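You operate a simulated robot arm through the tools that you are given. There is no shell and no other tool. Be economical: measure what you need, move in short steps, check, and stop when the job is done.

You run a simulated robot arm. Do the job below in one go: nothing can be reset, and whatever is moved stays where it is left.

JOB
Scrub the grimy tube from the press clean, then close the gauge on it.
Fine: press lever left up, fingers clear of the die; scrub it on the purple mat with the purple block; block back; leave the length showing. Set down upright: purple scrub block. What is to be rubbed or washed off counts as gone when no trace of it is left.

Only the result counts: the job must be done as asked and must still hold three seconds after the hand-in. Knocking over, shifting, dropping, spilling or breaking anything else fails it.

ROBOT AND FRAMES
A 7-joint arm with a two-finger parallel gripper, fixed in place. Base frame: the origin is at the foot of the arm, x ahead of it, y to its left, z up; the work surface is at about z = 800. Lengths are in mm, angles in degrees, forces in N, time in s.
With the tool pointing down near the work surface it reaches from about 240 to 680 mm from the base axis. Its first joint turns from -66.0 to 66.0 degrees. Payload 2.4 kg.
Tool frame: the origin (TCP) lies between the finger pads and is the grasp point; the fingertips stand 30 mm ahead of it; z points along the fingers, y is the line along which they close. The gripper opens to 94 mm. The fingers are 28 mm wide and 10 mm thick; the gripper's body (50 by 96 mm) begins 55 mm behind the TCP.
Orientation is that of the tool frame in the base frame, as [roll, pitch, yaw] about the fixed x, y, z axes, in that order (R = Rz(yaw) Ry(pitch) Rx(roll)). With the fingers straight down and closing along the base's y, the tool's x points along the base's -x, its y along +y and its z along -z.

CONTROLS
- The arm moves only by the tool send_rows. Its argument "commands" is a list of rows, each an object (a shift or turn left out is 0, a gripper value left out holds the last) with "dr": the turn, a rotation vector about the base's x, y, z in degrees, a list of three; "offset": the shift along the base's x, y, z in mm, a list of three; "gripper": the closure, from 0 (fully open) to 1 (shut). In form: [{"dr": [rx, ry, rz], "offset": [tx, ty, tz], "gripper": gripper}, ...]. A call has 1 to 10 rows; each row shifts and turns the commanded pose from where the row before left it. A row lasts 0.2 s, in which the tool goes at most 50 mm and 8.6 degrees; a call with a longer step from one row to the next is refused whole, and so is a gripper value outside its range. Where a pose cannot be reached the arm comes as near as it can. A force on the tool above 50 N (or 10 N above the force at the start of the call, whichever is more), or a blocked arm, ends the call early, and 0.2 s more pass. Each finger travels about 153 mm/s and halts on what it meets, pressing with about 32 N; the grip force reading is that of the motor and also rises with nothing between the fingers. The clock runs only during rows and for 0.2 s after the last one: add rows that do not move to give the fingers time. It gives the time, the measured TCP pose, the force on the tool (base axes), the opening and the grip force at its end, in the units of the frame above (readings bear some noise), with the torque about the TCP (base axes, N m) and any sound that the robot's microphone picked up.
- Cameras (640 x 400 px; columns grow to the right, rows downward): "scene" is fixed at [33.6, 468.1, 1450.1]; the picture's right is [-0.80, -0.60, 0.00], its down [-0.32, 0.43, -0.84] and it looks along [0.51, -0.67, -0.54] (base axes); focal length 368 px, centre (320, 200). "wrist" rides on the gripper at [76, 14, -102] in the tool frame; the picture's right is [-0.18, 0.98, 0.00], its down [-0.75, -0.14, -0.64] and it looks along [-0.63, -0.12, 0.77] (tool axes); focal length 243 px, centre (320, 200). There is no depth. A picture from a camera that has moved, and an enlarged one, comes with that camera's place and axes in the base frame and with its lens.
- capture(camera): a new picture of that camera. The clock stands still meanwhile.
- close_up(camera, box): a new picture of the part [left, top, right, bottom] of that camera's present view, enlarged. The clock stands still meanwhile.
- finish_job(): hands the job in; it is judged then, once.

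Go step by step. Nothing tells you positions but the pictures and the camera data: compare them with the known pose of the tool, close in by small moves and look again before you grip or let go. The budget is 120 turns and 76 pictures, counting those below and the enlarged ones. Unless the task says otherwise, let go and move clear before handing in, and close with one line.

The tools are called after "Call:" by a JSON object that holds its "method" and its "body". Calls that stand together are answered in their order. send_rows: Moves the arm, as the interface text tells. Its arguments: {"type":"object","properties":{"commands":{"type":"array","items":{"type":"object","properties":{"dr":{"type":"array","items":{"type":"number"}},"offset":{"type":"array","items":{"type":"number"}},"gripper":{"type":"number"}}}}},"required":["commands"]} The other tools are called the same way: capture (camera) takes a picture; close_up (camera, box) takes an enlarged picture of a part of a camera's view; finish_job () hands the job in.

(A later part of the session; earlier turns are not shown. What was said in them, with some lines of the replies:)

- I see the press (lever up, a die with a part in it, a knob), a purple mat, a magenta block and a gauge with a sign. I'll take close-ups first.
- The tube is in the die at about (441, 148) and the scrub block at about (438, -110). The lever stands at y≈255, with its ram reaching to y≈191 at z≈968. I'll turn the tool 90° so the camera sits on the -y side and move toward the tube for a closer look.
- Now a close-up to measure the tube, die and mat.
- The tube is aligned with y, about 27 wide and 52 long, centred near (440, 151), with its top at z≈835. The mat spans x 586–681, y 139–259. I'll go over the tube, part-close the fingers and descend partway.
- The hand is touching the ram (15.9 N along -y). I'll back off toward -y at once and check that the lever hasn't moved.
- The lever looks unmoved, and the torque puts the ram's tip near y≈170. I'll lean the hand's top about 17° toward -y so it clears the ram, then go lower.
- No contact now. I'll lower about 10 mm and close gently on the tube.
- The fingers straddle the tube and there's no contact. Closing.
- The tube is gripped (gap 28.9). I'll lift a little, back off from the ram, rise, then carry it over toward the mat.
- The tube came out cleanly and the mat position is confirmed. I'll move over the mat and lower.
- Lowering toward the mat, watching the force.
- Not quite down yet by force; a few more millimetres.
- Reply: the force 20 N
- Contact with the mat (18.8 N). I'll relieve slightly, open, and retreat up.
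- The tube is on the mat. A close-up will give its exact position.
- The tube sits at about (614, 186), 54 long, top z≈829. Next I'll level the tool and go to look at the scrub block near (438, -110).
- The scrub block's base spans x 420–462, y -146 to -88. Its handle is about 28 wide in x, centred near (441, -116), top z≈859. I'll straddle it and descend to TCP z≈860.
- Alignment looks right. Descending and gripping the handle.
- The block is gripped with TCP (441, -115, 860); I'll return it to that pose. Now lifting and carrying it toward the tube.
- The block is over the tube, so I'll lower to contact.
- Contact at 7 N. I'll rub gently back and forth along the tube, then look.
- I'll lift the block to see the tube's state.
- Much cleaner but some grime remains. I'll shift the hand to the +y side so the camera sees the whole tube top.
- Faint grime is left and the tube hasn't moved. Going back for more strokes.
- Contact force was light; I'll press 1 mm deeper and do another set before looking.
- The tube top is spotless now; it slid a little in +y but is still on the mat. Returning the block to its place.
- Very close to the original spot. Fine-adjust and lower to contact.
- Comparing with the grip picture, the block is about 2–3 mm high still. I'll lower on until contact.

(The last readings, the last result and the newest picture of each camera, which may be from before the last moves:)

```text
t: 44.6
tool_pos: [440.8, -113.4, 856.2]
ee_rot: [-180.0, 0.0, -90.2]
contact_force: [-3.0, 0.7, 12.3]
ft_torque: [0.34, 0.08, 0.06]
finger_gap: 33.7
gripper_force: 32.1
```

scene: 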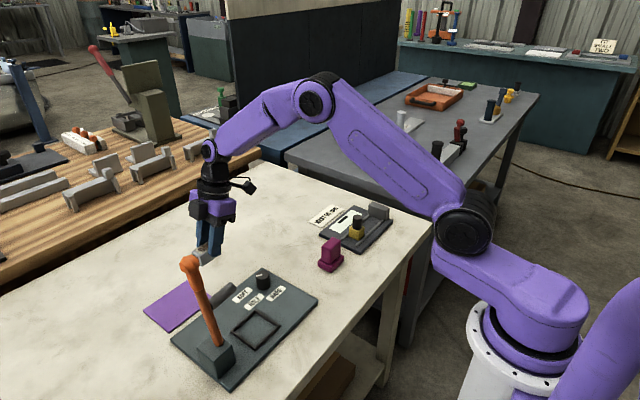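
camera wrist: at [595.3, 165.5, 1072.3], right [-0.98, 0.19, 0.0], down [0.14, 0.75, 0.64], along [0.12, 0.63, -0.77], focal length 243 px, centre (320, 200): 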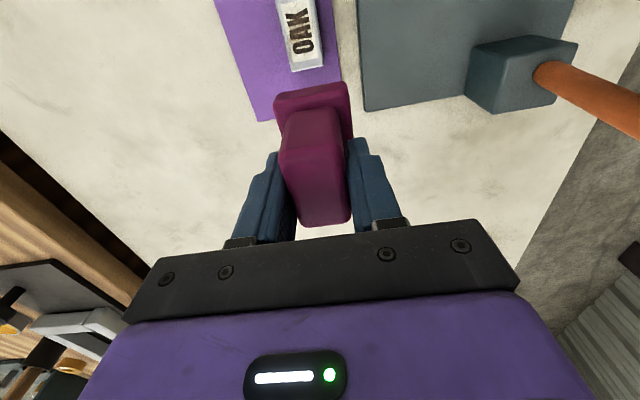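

Contact with the table. Opening and rising clear.

Call:
{"method": "send_rows", "body": {"commands": [{"offset": [0, 0, 0.8]}, {"gripper": 0.5}, {"gripper": 0.2}, {}, {"offset": [0, 0, 25]}, {"offset": [0, 0, 45]}, {"offset": [0, -30, 45]}, {}]}}

Call:
{"method": "capture", "body": {"camera": "wrist"}}

Call:
{"method": "close_up", "body": {"camera": "scene", "box": [280, 180, 400, 290]}}

```text
refused: row 7 steps farther than a row can; nothing moved
```

```text
34 pictures are left
camera wrist: at [428.3, -190.3, 959.3], right [-0.98, 0.19, 0.0], down [0.14, 0.75, 0.64], along [0.12, 0.63, -0.77], focal length 243 px, centre (320, 200)
```

wrist: 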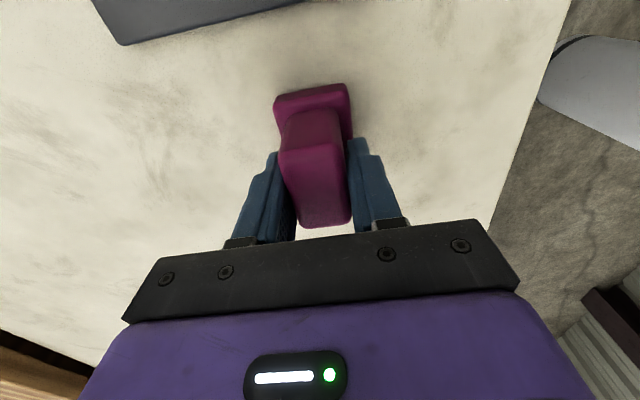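

```text
3.64 times, centred on (340, 235) of scene
camera zoom: at [33.4, 468.1, 1450.1], right [-0.8, -0.6, 0.0], down [-0.32, 0.43, -0.84], along [0.51, -0.67, -0.54], focal length 1337 px, centre (247, 73)
```

zoom: 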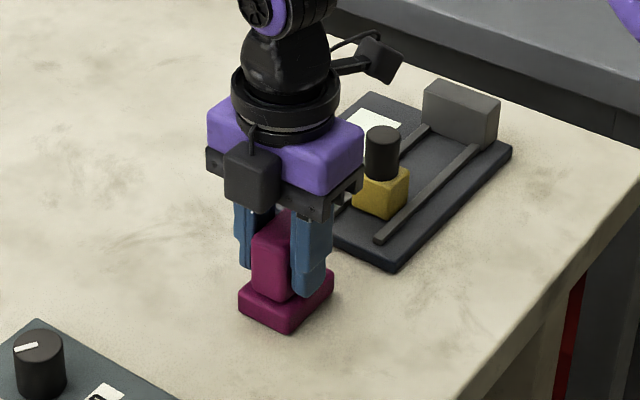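

That row was too long, so nothing moved, and the block matches its original place. Releasing again with a shorter retreat.

Call:
{"method": "send_rows", "body": {"commands": [{"offset": [0, 0, 0.8]}, {"gripper": 0.5}, {"gripper": 0.2}, {}, {"offset": [0, 0, 25]}, {"offset": [0, 0, 45]}, {"offset": [0, 0, 45]}, {"offset": [10, -40, 0]}, {"offset": [0, -30, 0]}, {}]}}

Call:
{"method": "capture", "body": {"camera": "wrist"}}

Call:
{"method": "close_up", "body": {"camera": "scene", "box": [280, 180, 400, 290]}}

```text
t: 46.8
tool_pos: [452.2, -184.7, 971.0]
ee_rot: [-180.0, -0.1, -90.2]
contact_force: [0.7, 0.4, -0.1]
ft_torque: [-0.03, 0.02, 0.02]
finger_gap: 75.1
gripper_force: 0.0
```

```text
32 pictures are left
camera wrist: at [438.4, -260.9, 1074.3], right [-0.98, 0.19, 0.0], down [0.14, 0.75, 0.64], along [0.12, 0.63, -0.77], focal length 243 px, centre (320, 200)
```

wrist: 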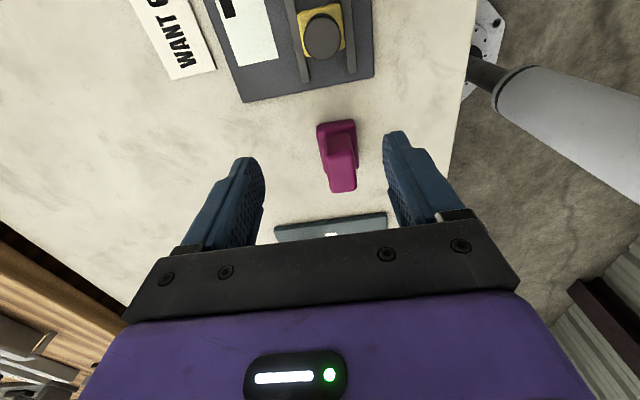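

```text
3.64 times, centred on (340, 235) of scene
camera zoom: at [33.6, 468.1, 1450.1], right [-0.8, -0.6, 0.0], down [-0.32, 0.43, -0.84], along [0.51, -0.67, -0.54], focal length 1337 px, centre (247, 73)
```

zoom: 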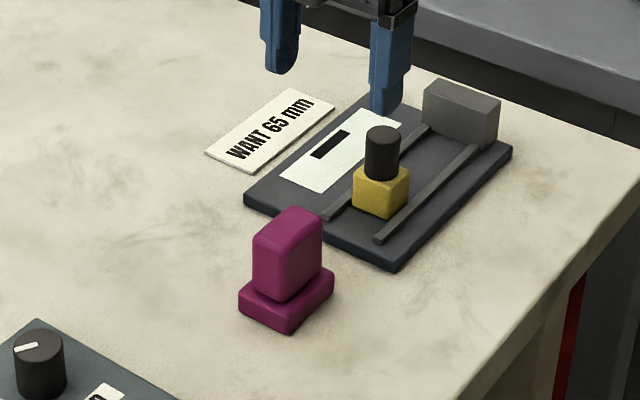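

The block is back and upright. Next I'll view the gauge from above.

Call:
{"method": "send_rows", "body": {"commands": [{"offset": [0, -40, 0]}, {"offset": [0, -40, 0]}, {}]}}

Call:
{"method": "capture", "body": {"camera": "wrist"}}

```text
t: 47.6
tool_pos: [450.6, -266.6, 971.8]
ee_rot: [179.9, -0.1, -90.2]
contact_force: [-0.2, -0.4, 0.6]
ft_torque: [-0.01, -0.01, 0.02]
finger_gap: 75.2
gripper_force: 0.1
```

```text
30 pictures are left
camera wrist: at [437.7, -341.4, 1074.3], right [-0.98, 0.19, 0.0], down [0.14, 0.75, 0.64], along [0.12, 0.63, -0.77], focal length 243 px, centre (320, 200)
```

wrist: 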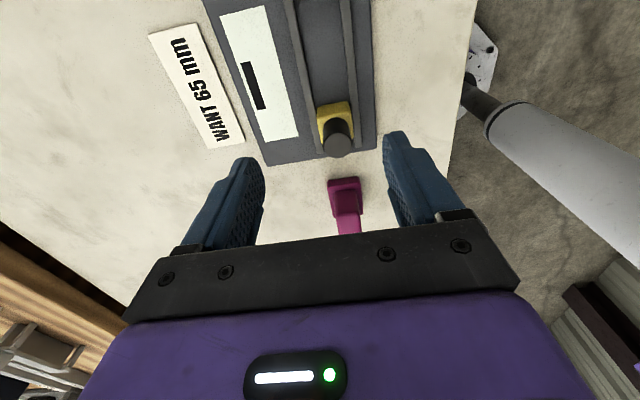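

Call:
{"method": "close_up", "body": {"camera": "wrist", "box": [200, 0, 400, 180]}}

```text
2.22 times, centred on (300, 90) of wrist
camera zoom: at [437.7, -341.4, 1074.3], right [-0.98, 0.19, 0.0], down [0.14, 0.75, 0.64], along [0.12, 0.63, -0.77], focal length 539 px, centre (364, 444)
```

zoom: 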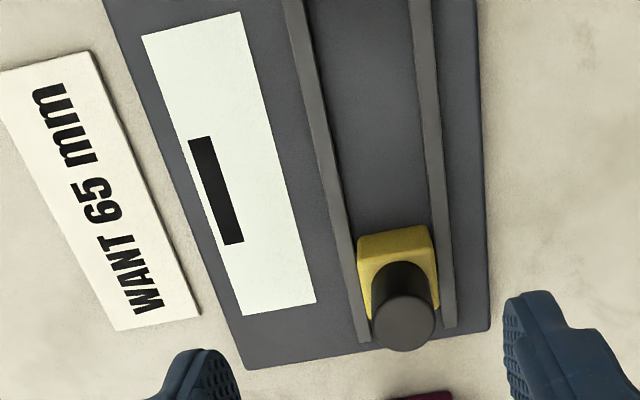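

The gauge rails run along y at x≈420 and 465. The fixed jaw face is near y≈-345 and the slider's near face is at about -254, so the tube fits between them. Heading back to the tube now.

Call:
{"method": "send_rows", "body": {"commands": [{"offset": [16, 42, 0]}, {"offset": [16, 42, 0]}, {"offset": [16, 42, 0]}, {"offset": [16, 42, 0]}, {"offset": [16, 42, 0]}, {"offset": [16, 42, 0]}, {"offset": [16, 42, 0]}, {"offset": [16, 42, 0]}, {"offset": [17, 42, 0]}, {"offset": [17, 22, 0], "gripper": 0.3}]}}

Call:
{"method": "capture", "body": {"camera": "wrist"}}

Call:
{"method": "close_up", "body": {"camera": "wrist", "box": [260, 50, 380, 190]}}

```text
t: 49.8
tool_pos: [617.0, 136.0, 973.0]
ee_rot: [-179.9, 0.0, -90.2]
contact_force: [0.6, -0.2, 0.6]
ft_torque: [0.0, 0.01, 0.04]
finger_gap: 66.0
gripper_force: 0.1
```

```text
28 pictures are left
camera wrist: at [601.7, 60.5, 1076.4], right [-0.98, 0.19, 0.0], down [0.14, 0.75, 0.64], along [0.12, 0.63, -0.77], focal length 243 px, centre (320, 200)
```

wrist: 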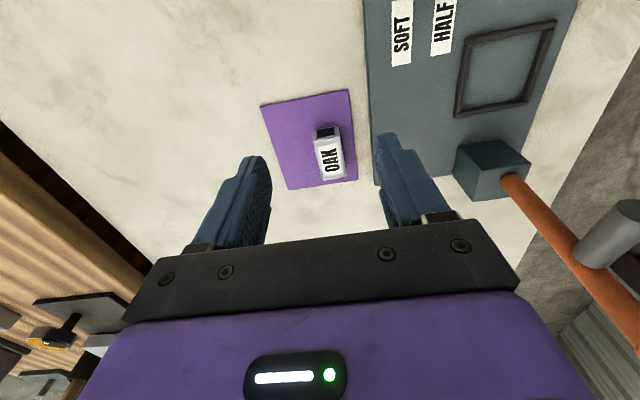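

```text
2.86 times, centred on (320, 120) of wrist
camera zoom: at [601.7, 60.5, 1076.4], right [-0.98, 0.19, 0.0], down [0.14, 0.75, 0.64], along [0.12, 0.63, -0.77], focal length 693 px, centre (320, 429)
```

zoom: 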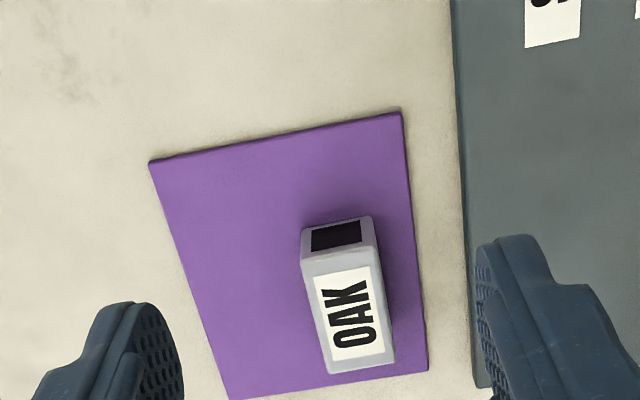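

The tube is now centred at about (616, 205) and still aligned. I'll move above it and descend.

Call:
{"method": "send_rows", "body": {"commands": [{"offset": [0, 35, -10]}, {"offset": [-1, 33, -30]}, {"offset": [0, 0, -30]}, {"offset": [0, 0, -25]}, {}]}}

Call:
{"method": "capture", "body": {"camera": "wrist"}}

```text
t: 51.0
tool_pos: [613.1, 203.6, 878.0]
ee_rot: [180.0, 0.0, -90.2]
contact_force: [-0.3, 1.2, 1.4]
ft_torque: [0.02, 0.02, 0.0]
finger_gap: 65.8
gripper_force: 0.0
```

```text
26 pictures are left
camera wrist: at [600.2, 127.3, 980.0], right [-0.98, 0.19, 0.0], down [0.14, 0.75, 0.64], along [0.12, 0.63, -0.77], focal length 243 px, centre (320, 200)
```

wrist: 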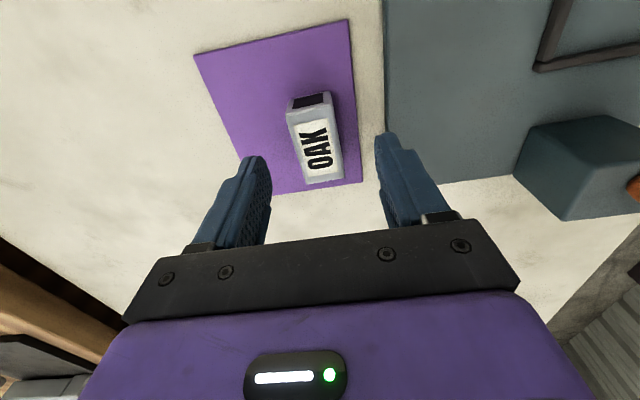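

Well centred between the fingers. Lowering to TCP z≈846 and gripping.

Call:
{"method": "send_rows", "body": {"commands": [{"offset": [1, 0, -20]}, {"offset": [0, 0, -12]}, {}, {"gripper": 0.55}, {"gripper": 0.75}, {"gripper": 1.0}, {}, {}]}}

Call:
{"method": "close_up", "body": {"camera": "wrist", "box": [230, 40, 410, 220]}}

```text
t: 52.8
tool_pos: [613.2, 202.8, 845.4]
ee_rot: [-180.0, 0.0, -90.1]
contact_force: [-0.4, 0.1, -0.3]
ft_torque: [-0.02, 0.02, 0.0]
finger_gap: 29.0
gripper_force: 32.3
```

```text
2.22 times, centred on (320, 130) of wrist
camera zoom: at [600.6, 127.2, 947.9], right [-0.98, 0.19, 0.0], down [0.14, 0.75, 0.64], along [0.12, 0.63, -0.77], focal length 539 px, centre (320, 356)
```

zoom: 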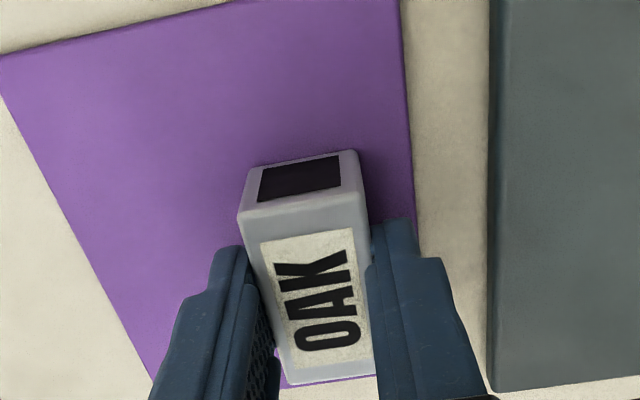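

It's gripped. The label looks slightly mottled here, so I'll check it closer before moving on.

Call:
{"method": "close_up", "body": {"camera": "wrist", "box": [295, 100, 345, 170]}}

```text
5.71 times, centred on (320, 135) of wrist
camera zoom: at [600.6, 127.2, 947.9], right [-0.98, 0.19, 0.0], down [0.14, 0.75, 0.64], along [0.12, 0.63, -0.77], focal length 1386 px, centre (320, 571)
```

zoom: 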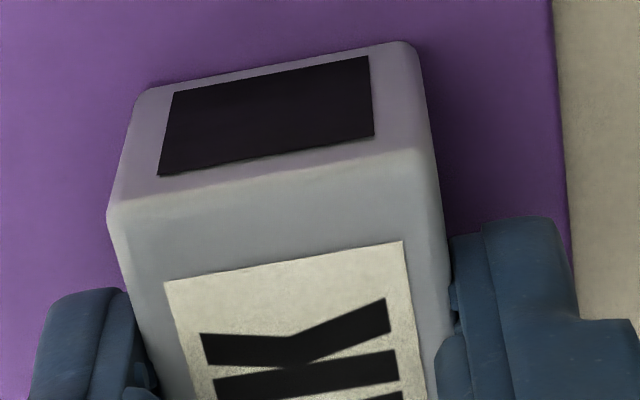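

That's only paper texture in shadow; the label is clean. Lifting and carrying the tube to the gauge.

Call:
{"method": "send_rows", "body": {"commands": [{"offset": [0, 0, 20]}, {"offset": [0, 0, 40]}, {"offset": [0, 0, 40]}, {"offset": [-14.2, -42.5, 0]}, {"offset": [-14.2, -42.5, 0]}, {"offset": [-14.2, -42.5, 0]}, {"offset": [-14.2, -42.5, 0]}, {"offset": [-14.2, -42.5, 0]}, {"offset": [-14.2, -42.5, 0]}, {}]}}

Call:
{"method": "send_rows", "body": {"commands": [{"offset": [-14.2, -42.5, 0]}, {"offset": [-14.2, -42.5, 0]}, {"offset": [-14.2, -42.5, 0]}, {"offset": [-14.2, -42.5, 0]}, {"offset": [-14.2, -42.5, 0]}, {"offset": [-14.2, -42.5, 0]}, {}]}}

Call:
{"method": "capture", "body": {"camera": "wrist"}}

Call:
{"method": "close_up", "body": {"camera": "scene", "box": [300, 150, 420, 260]}}

```text
t: 55.0
tool_pos: [529.0, -51.5, 947.2]
ee_rot: [180.0, 0.0, -90.2]
contact_force: [0.8, 0.0, -0.6]
ft_torque: [0.02, 0.01, 0.0]
finger_gap: 28.6
gripper_force: 32.3
```

```text
t: 56.6
tool_pos: [444.8, -306.8, 945.0]
ee_rot: [179.9, 0.0, -90.2]
contact_force: [-0.9, -0.3, -0.2]
ft_torque: [0.0, -0.01, -0.01]
finger_gap: 28.7
gripper_force: 32.0
```

```text
23 pictures are left
camera wrist: at [432.1, -383.1, 1047.5], right [-0.98, 0.19, 0.0], down [0.14, 0.75, 0.64], along [0.12, 0.63, -0.77], focal length 243 px, centre (320, 200)
```

wrist: 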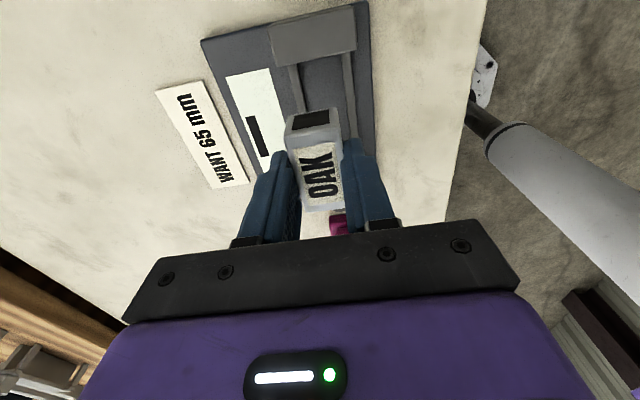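

```text
3.64 times, centred on (360, 205) of scene
camera zoom: at [33.7, 468.1, 1450.1], right [-0.8, -0.6, 0.0], down [-0.32, 0.43, -0.84], along [0.51, -0.67, -0.54], focal length 1337 px, centre (174, 182)
```

zoom: 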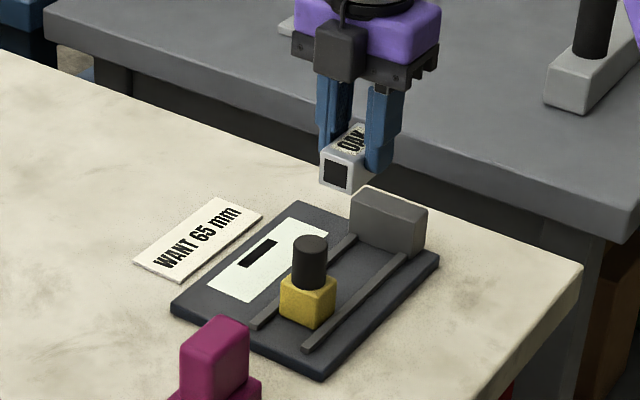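

Over the gauge now. I'll check rail and jaw positions against the tube.

Call:
{"method": "close_up", "body": {"camera": "wrist", "box": [190, 0, 390, 180]}}

```text
2.22 times, centred on (290, 90) of wrist
camera zoom: at [432.1, -383.1, 1047.5], right [-0.98, 0.19, 0.0], down [0.14, 0.75, 0.64], along [0.12, 0.63, -0.77], focal length 539 px, centre (387, 444)
```

zoom: 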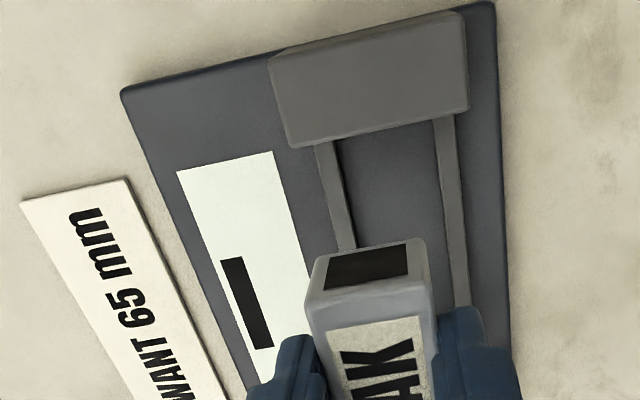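

The tube is about 3 mm too far in +x relative to the rails' midline (≈442.3). I'll correct that and descend partway.

Call:
{"method": "send_rows", "body": {"commands": [{"offset": [-3.3, 0, -25]}, {"offset": [0, 0, -25]}, {"offset": [0, 0, -20]}, {}]}}

Call:
{"method": "close_up", "body": {"camera": "wrist", "box": [200, 40, 400, 220]}}

Call:
{"method": "close_up", "body": {"camera": "scene", "box": [310, 180, 410, 260]}}

```text
t: 57.6
tool_pos: [442.3, -306.2, 873.7]
ee_rot: [180.0, 0.1, -90.3]
contact_force: [-0.1, -0.2, -0.8]
ft_torque: [0.03, 0.02, -0.01]
finger_gap: 29.2
gripper_force: 32.3
```

```text
2.22 times, centred on (300, 130) of wrist
camera zoom: at [428.9, -382.3, 976.6], right [-0.98, 0.19, 0.0], down [0.14, 0.75, 0.64], along [0.12, 0.63, -0.77], focal length 539 px, centre (364, 356)
```

zoom: 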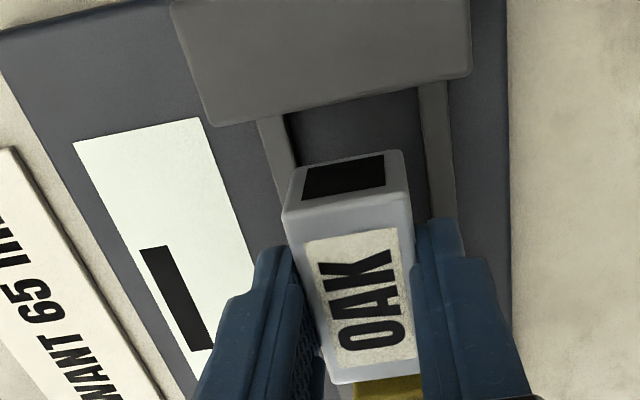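

```text
5.00 times, centred on (360, 220) of scene
camera zoom: at [33.6, 468.1, 1450.1], right [-0.8, -0.6, 0.0], down [-0.32, 0.43, -0.84], along [0.51, -0.67, -0.54], focal length 1839 px, centre (120, 100)
```

zoom: 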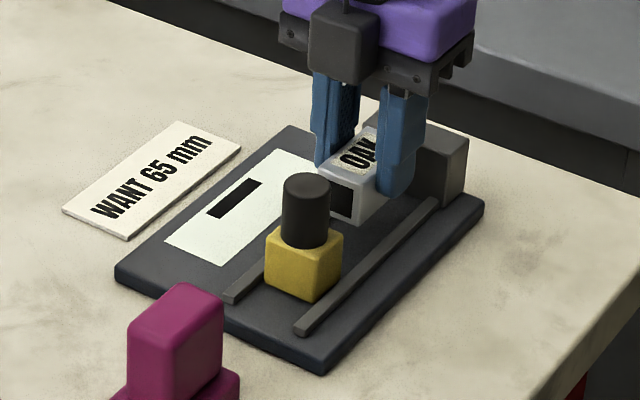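

The tube is centred between the rails to within about 1 mm. Lowering to contact.

Call:
{"method": "send_rows", "body": {"commands": [{"offset": [-0.8, 0, -8]}, {"offset": [0, 0, -5]}, {"offset": [0, 0, -2]}, {}]}}

```text
t: 58.6
tool_pos: [440.4, -305.7, 860.6]
ee_rot: [180.0, 0.1, -90.2]
contact_force: [-0.4, -0.4, -0.9]
ft_torque: [0.0, 0.01, 0.03]
finger_gap: 28.9
gripper_force: 31.8
```

Call:
{"method": "send_rows", "body": {"commands": [{"offset": [0, 0, -2]}, {"offset": [0, 0, -1]}, {}]}}

```text
t: 59.4
tool_pos: [441.2, -306.2, 856.2]
ee_rot: [180.0, 0.0, -90.2]
contact_force: [0.3, -0.6, -0.7]
ft_torque: [0.01, 0.0, 0.01]
finger_gap: 28.7
gripper_force: 31.7
```

Call:
{"method": "send_rows", "body": {"commands": [{"offset": [0, 0, -1.5]}, {}]}}

Call:
{"method": "close_up", "body": {"camera": "scene", "box": [330, 190, 400, 250]}}

```text
t: 60.0
tool_pos: [439.4, -306.7, 856.7]
ee_rot: [-179.9, 0.1, -90.2]
contact_force: [-0.5, -0.2, -0.8]
ft_torque: [-0.01, -0.04, -0.01]
finger_gap: 29.0
gripper_force: 31.9
```

```text
6.67 times, centred on (365, 220) of scene
camera zoom: at [33.6, 468.1, 1450.1], right [-0.8, -0.6, 0.0], down [-0.32, 0.43, -0.84], along [0.51, -0.67, -0.54], focal length 2452 px, centre (20, 67)
```

zoom: 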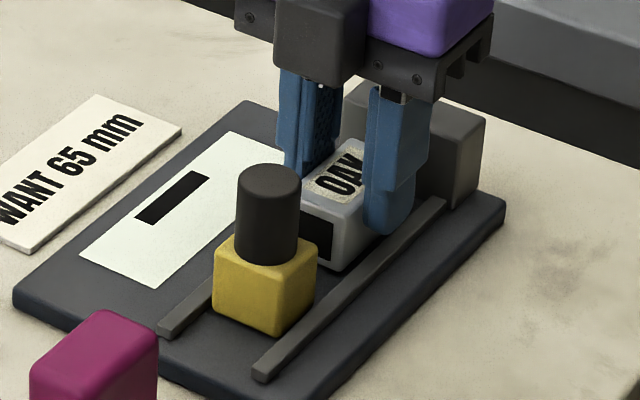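

Nearly down; continuing in 1 mm steps.

Call:
{"method": "send_rows", "body": {"commands": [{"offset": [0, 0, -1]}, {}]}}

Call:
{"method": "send_rows", "body": {"commands": [{"offset": [0, 0, -1]}, {}]}}

```text
t: 60.6
tool_pos: [438.8, -305.8, 854.6]
ee_rot: [180.0, 0.0, -90.2]
contact_force: [-0.5, -0.1, -0.3]
ft_torque: [-0.01, -0.01, 0.02]
finger_gap: 28.9
gripper_force: 32.2
```

```text
t: 61.2
tool_pos: [438.6, -307.9, 854.4]
ee_rot: [180.0, 0.0, -90.3]
contact_force: [1.1, 0.6, -0.7]
ft_torque: [-0.01, 0.0, 0.01]
finger_gap: 28.7
gripper_force: 32.1
```

Call:
{"method": "send_rows", "body": {"commands": [{"offset": [0, 0, -1.2]}, {}]}}

Call:
{"method": "send_rows", "body": {"commands": [{"offset": [0, 0, -1.2]}, {}]}}

Call:
{"method": "close_up", "body": {"camera": "wrist", "box": [200, 40, 400, 220]}}

```text
t: 61.8
tool_pos: [439.3, -306.0, 853.2]
ee_rot: [180.0, 0.0, -90.2]
contact_force: [-1.1, -0.3, 6.7]
ft_torque: [0.1, 0.07, 0.0]
finger_gap: 28.7
gripper_force: 32.2
```

```text
t: 62.4
tool_pos: [440.3, -306.2, 852.3]
ee_rot: [-179.9, -0.1, -90.2]
contact_force: [-6.3, -1.0, 21.9]
ft_torque: [0.01, 0.22, -0.01]
finger_gap: 29.0
gripper_force: 31.8
```

```text
2.22 times, centred on (300, 130) of wrist
camera zoom: at [426.1, -382.3, 955.0], right [-0.98, 0.19, 0.0], down [0.14, 0.75, 0.64], along [0.12, 0.63, -0.77], focal length 539 px, centre (364, 356)
```

zoom: 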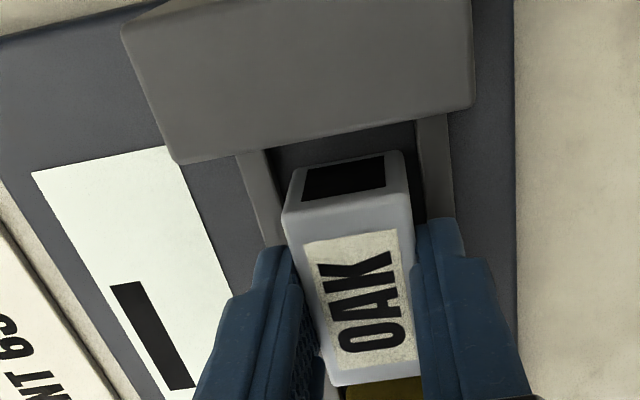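

Tube is seated on the gauge bed between the rails. Relieving, opening and rising.

Call:
{"method": "send_rows", "body": {"commands": [{"offset": [0, 0, 1.4]}, {"gripper": 0.75}, {"gripper": 0.5}, {"gripper": 0.4}, {}, {"offset": [0, 0, 20]}, {"offset": [0, 0, 40]}, {"offset": [0, 0, 30]}, {}]}}

Call:
{"method": "capture", "body": {"camera": "wrist"}}

Call:
{"method": "close_up", "body": {"camera": "scene", "box": [310, 180, 410, 260]}}

```text
t: 64.4
tool_pos: [441.1, -305.8, 944.7]
ee_rot: [179.9, 0.0, -90.2]
contact_force: [-0.9, -0.1, -0.1]
ft_torque: [0.01, -0.02, -0.03]
finger_gap: 56.4
gripper_force: 0.1
```

```text
16 pictures are left
camera wrist: at [427.0, -382.3, 1046.5], right [-0.98, 0.19, 0.0], down [0.14, 0.75, 0.64], along [0.12, 0.63, -0.77], focal length 243 px, centre (320, 200)
```

wrist: 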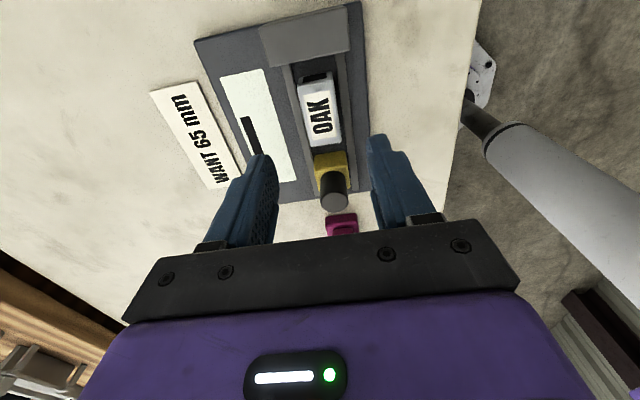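

```text
5.00 times, centred on (360, 220) of scene
camera zoom: at [33.6, 468.1, 1450.1], right [-0.8, -0.6, 0.0], down [-0.32, 0.43, -0.84], along [0.51, -0.67, -0.54], focal length 1839 px, centre (120, 100)
```

zoom: 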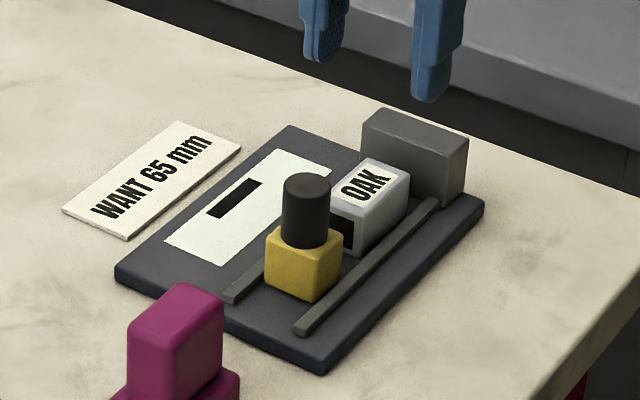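

The tube sits neatly between the jaw and slider. I'll go over the slider's black post near (441, -240) and look.

Call:
{"method": "send_rows", "body": {"commands": [{"offset": [0, 35, 0]}, {"offset": [0, 30, 0]}, {"offset": [0, 0, -30]}, {}]}}

Call:
{"method": "capture", "body": {"camera": "wrist"}}

Call:
{"method": "close_up", "body": {"camera": "scene", "box": [310, 180, 410, 260]}}

```text
t: 65.4
tool_pos: [441.5, -240.4, 914.3]
ee_rot: [-179.9, 0.1, -90.2]
contact_force: [-0.1, 0.6, -0.2]
ft_torque: [0.0, 0.01, 0.02]
finger_gap: 56.5
gripper_force: 0.1
```

```text
14 pictures are left
camera wrist: at [427.0, -316.0, 1016.2], right [-0.98, 0.19, 0.0], down [0.14, 0.75, 0.64], along [0.12, 0.63, -0.77], focal length 243 px, centre (320, 200)
```

wrist: 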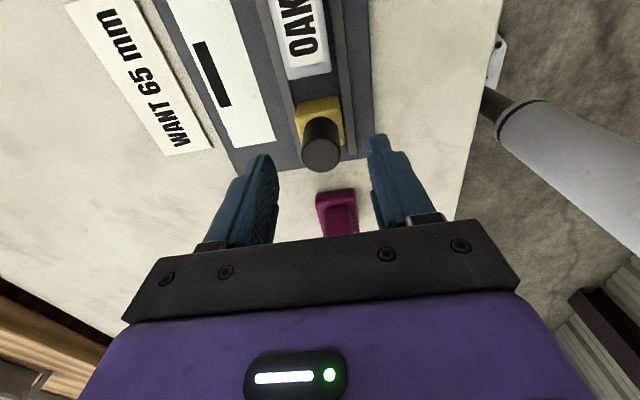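

```text
5.00 times, centred on (360, 220) of scene
camera zoom: at [33.6, 468.1, 1450.1], right [-0.8, -0.6, 0.0], down [-0.32, 0.43, -0.84], along [0.51, -0.67, -0.54], focal length 1839 px, centre (120, 100)
```

zoom: 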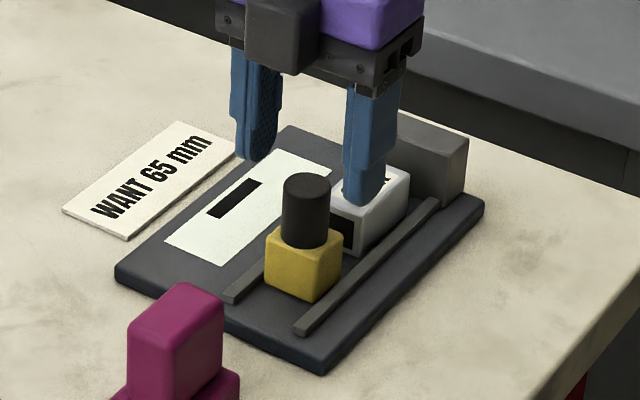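

The post top is at (441, -239, 875) and centred between the fingers. I'll lower to TCP z≈884 and grip.

Call:
{"method": "send_rows", "body": {"commands": [{"offset": [0, 0, -15]}, {"offset": [0, 0, -15]}, {}, {"gripper": 0.6}, {"gripper": 0.75}, {"gripper": 1.0}, {}, {}]}}

Call:
{"method": "close_up", "body": {"camera": "scene", "box": [310, 180, 410, 260]}}

```text
t: 67.2
tool_pos: [439.9, -241.2, 885.2]
ee_rot: [-179.9, 0.0, -90.2]
contact_force: [5.0, -0.1, -6.6]
ft_torque: [-0.15, -0.19, -0.01]
finger_gap: 24.9
gripper_force: 44.9
```

```text
5.00 times, centred on (360, 220) of scene
camera zoom: at [33.8, 468.0, 1450.1], right [-0.8, -0.6, 0.0], down [-0.32, 0.43, -0.84], along [0.51, -0.67, -0.54], focal length 1839 px, centre (120, 100)
```

zoom: 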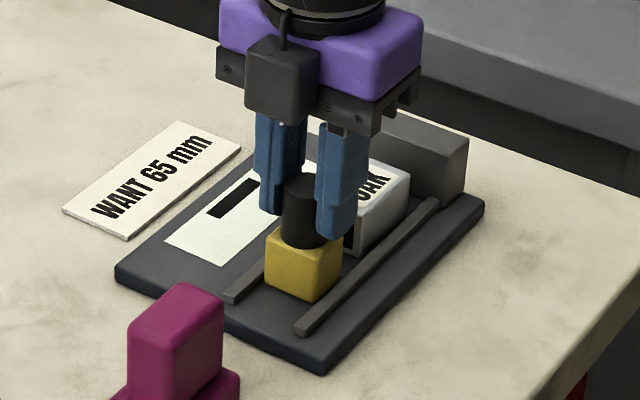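

Post gripped. Sliding toward the jaw in small steps.

Call:
{"method": "send_rows", "body": {"commands": [{"offset": [0, -5, 0]}, {"offset": [0, -5, 0]}, {"offset": [0, -5, 0]}, {"offset": [0, -5, 0]}, {}]}}

Call:
{"method": "close_up", "body": {"camera": "scene", "box": [310, 180, 410, 260]}}

```text
t: 68.4
tool_pos: [440.5, -261.3, 883.9]
ee_rot: [-179.9, -0.1, -90.2]
contact_force: [2.1, 0.7, 14.0]
ft_torque: [0.78, -0.03, -0.02]
finger_gap: 25.1
gripper_force: 45.2
```

```text
5.00 times, centred on (360, 220) of scene
camera zoom: at [33.5, 468.2, 1450.0], right [-0.8, -0.6, 0.0], down [-0.32, 0.43, -0.84], along [0.51, -0.67, -0.54], focal length 1839 px, centre (120, 100)
```

zoom: 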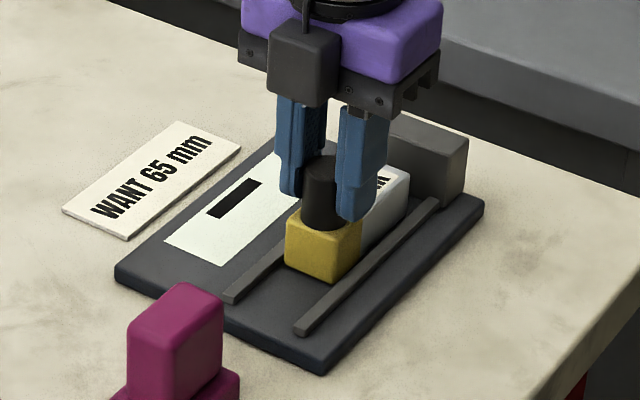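

The slider moves. Continuing in smaller steps while watching force.

Call:
{"method": "send_rows", "body": {"commands": [{"offset": [0, -3, 0.5]}, {"offset": [0, -3, 0]}, {"offset": [0, -3, 0]}, {}]}}

Call:
{"method": "send_rows", "body": {"commands": [{"offset": [0, -2, 0]}, {"offset": [0, -2, 0]}, {"offset": [0, -2, 0]}, {}]}}

Call:
{"method": "close_up", "body": {"camera": "scene", "box": [310, 180, 410, 260]}}

```text
t: 69.4
tool_pos: [440.2, -270.6, 884.8]
ee_rot: [-179.8, 0.0, -90.2]
contact_force: [3.8, 0.6, 13.6]
ft_torque: [-0.16, -0.08, 0.08]
finger_gap: 24.9
gripper_force: 45.2
```

```text
t: 70.4
tool_pos: [440.8, -277.1, 883.6]
ee_rot: [-179.9, 0.0, -90.2]
contact_force: [0.2, 0.8, 33.5]
ft_torque: [0.54, -0.04, -0.03]
finger_gap: 24.8
gripper_force: 44.5
```

```text
5.00 times, centred on (360, 220) of scene
camera zoom: at [33.2, 468.4, 1450.0], right [-0.8, -0.6, 0.0], down [-0.32, 0.43, -0.84], along [0.51, -0.67, -0.54], focal length 1839 px, centre (120, 100)
```

zoom: 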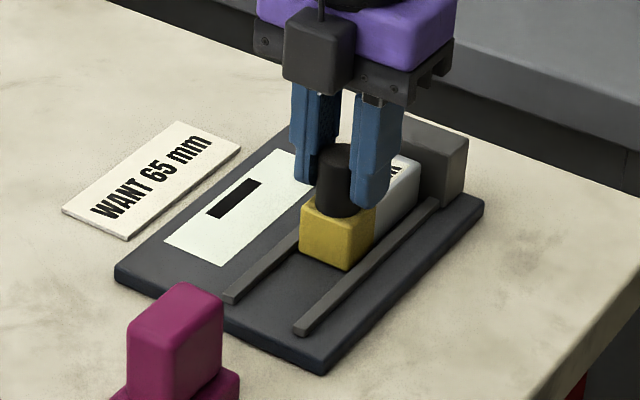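

The vertical load is building up, so I'll raise 1.2 mm to relieve it, then continue.

Call:
{"method": "send_rows", "body": {"commands": [{"offset": [0, 0, 1.2]}, {"offset": [0, -2, 0]}, {}]}}

Call:
{"method": "send_rows", "body": {"commands": [{"offset": [0, -2, 0]}, {}]}}

Call:
{"method": "send_rows", "body": {"commands": [{"offset": [0, -1.5, 0]}, {}]}}

Call:
{"method": "close_up", "body": {"camera": "scene", "box": [310, 180, 410, 260]}}

```text
t: 71.2
tool_pos: [440.1, -277.7, 885.0]
ee_rot: [180.0, 0.1, -90.2]
contact_force: [8.8, 1.0, 0.4]
ft_torque: [-0.33, -0.33, 0.1]
finger_gap: 25.1
gripper_force: 45.2
```

```text
t: 71.8
tool_pos: [440.5, -280.0, 885.0]
ee_rot: [-180.0, 0.0, -90.2]
contact_force: [13.7, 1.6, -12.6]
ft_torque: [0.26, -0.39, 0.03]
finger_gap: 25.0
gripper_force: 44.8
```

```text
t: 72.4
tool_pos: [439.5, -281.0, 884.6]
ee_rot: [179.9, 0.0, -90.0]
contact_force: [14.1, 6.9, -19.6]
ft_torque: [-0.28, -0.45, -0.06]
finger_gap: 24.9
gripper_force: 45.4
```

```text
5.00 times, centred on (360, 220) of scene
camera zoom: at [34.3, 468.1, 1450.0], right [-0.8, -0.6, 0.0], down [-0.32, 0.43, -0.84], along [0.51, -0.67, -0.54], focal length 1839 px, centre (120, 100)
```

zoom: 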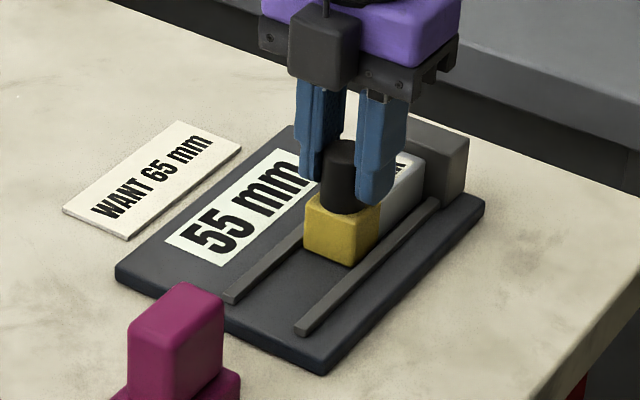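

The gauge now reads "55 mm". I'll relieve the side load, open the fingers and lift clear.

Call:
{"method": "send_rows", "body": {"commands": [{"offset": [0.6, 0, -0.7]}, {"gripper": 0.7}, {"gripper": 0.6}, {"gripper": 0.5}, {}, {"offset": [0, 0, 20]}, {"offset": [0, 0, 40]}, {"offset": [0, 0, 40]}, {"offset": [0, 20, 40]}, {}]}}

Call:
{"method": "send_rows", "body": {"commands": [{"offset": [0, 40, 10]}, {"offset": [0, 40, 10]}, {"offset": [0, 40, 0]}, {"offset": [0, 40, 0]}, {"offset": [0, 40, 0]}, {}, {}]}}

Call:
{"method": "capture", "body": {"camera": "scene"}}

Call:
{"method": "close_up", "body": {"camera": "scene", "box": [310, 180, 410, 280]}}

```text
t: 74.6
tool_pos: [442.8, -260.2, 1022.9]
ee_rot: [180.0, -0.1, -90.2]
contact_force: [0.1, -0.5, -0.2]
ft_torque: [-0.01, 0.01, 0.02]
finger_gap: 47.0
gripper_force: 0.0
```

```text
t: 76.2
tool_pos: [438.9, -62.6, 1043.8]
ee_rot: [179.9, 0.1, -90.2]
contact_force: [0.2, 0.0, 0.4]
ft_torque: [-0.01, 0.03, 0.03]
finger_gap: 47.0
gripper_force: 0.1
```

```text
8 pictures are left
```

scene: 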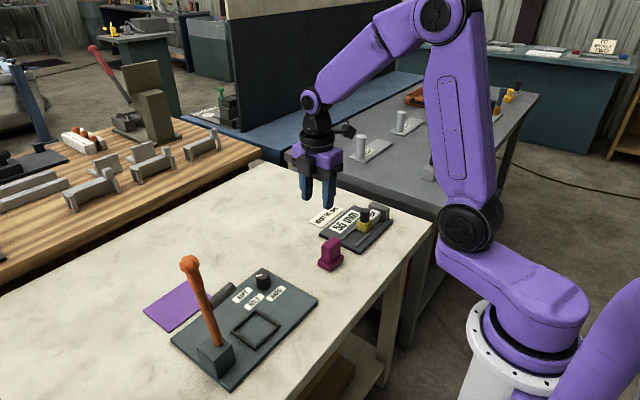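

```text
4.00 times, centred on (360, 230) of scene
camera zoom: at [33.6, 468.1, 1450.1], right [-0.8, -0.6, 0.0], down [-0.32, 0.43, -0.84], along [0.51, -0.67, -0.54], focal length 1471 px, centre (160, 80)
```

zoom: 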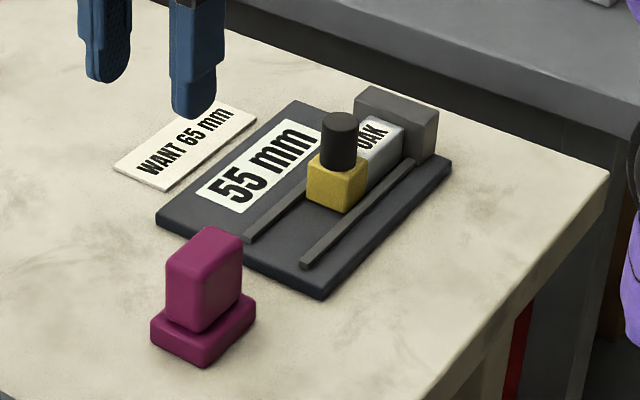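

The gauge still reads 55 mm on the clean tube. The block is back upright, the lever is up and the die is empty, so I'm handing in.

Call:
{"method": "finish_job", "body": {}}

```text
The job is handed in.
```

The tube's labelled top, the only face I saw grime on, is scrubbed with no trace left, and the gauge is closed on the tube and shows 55 mm (the sign beside it says "WANT 65 mm"). The block is back upright in its place, the press lever is up and the fingers are clear; early on the hand briefly pressed the press ram with about 16 N, and the lever did not visibly move.
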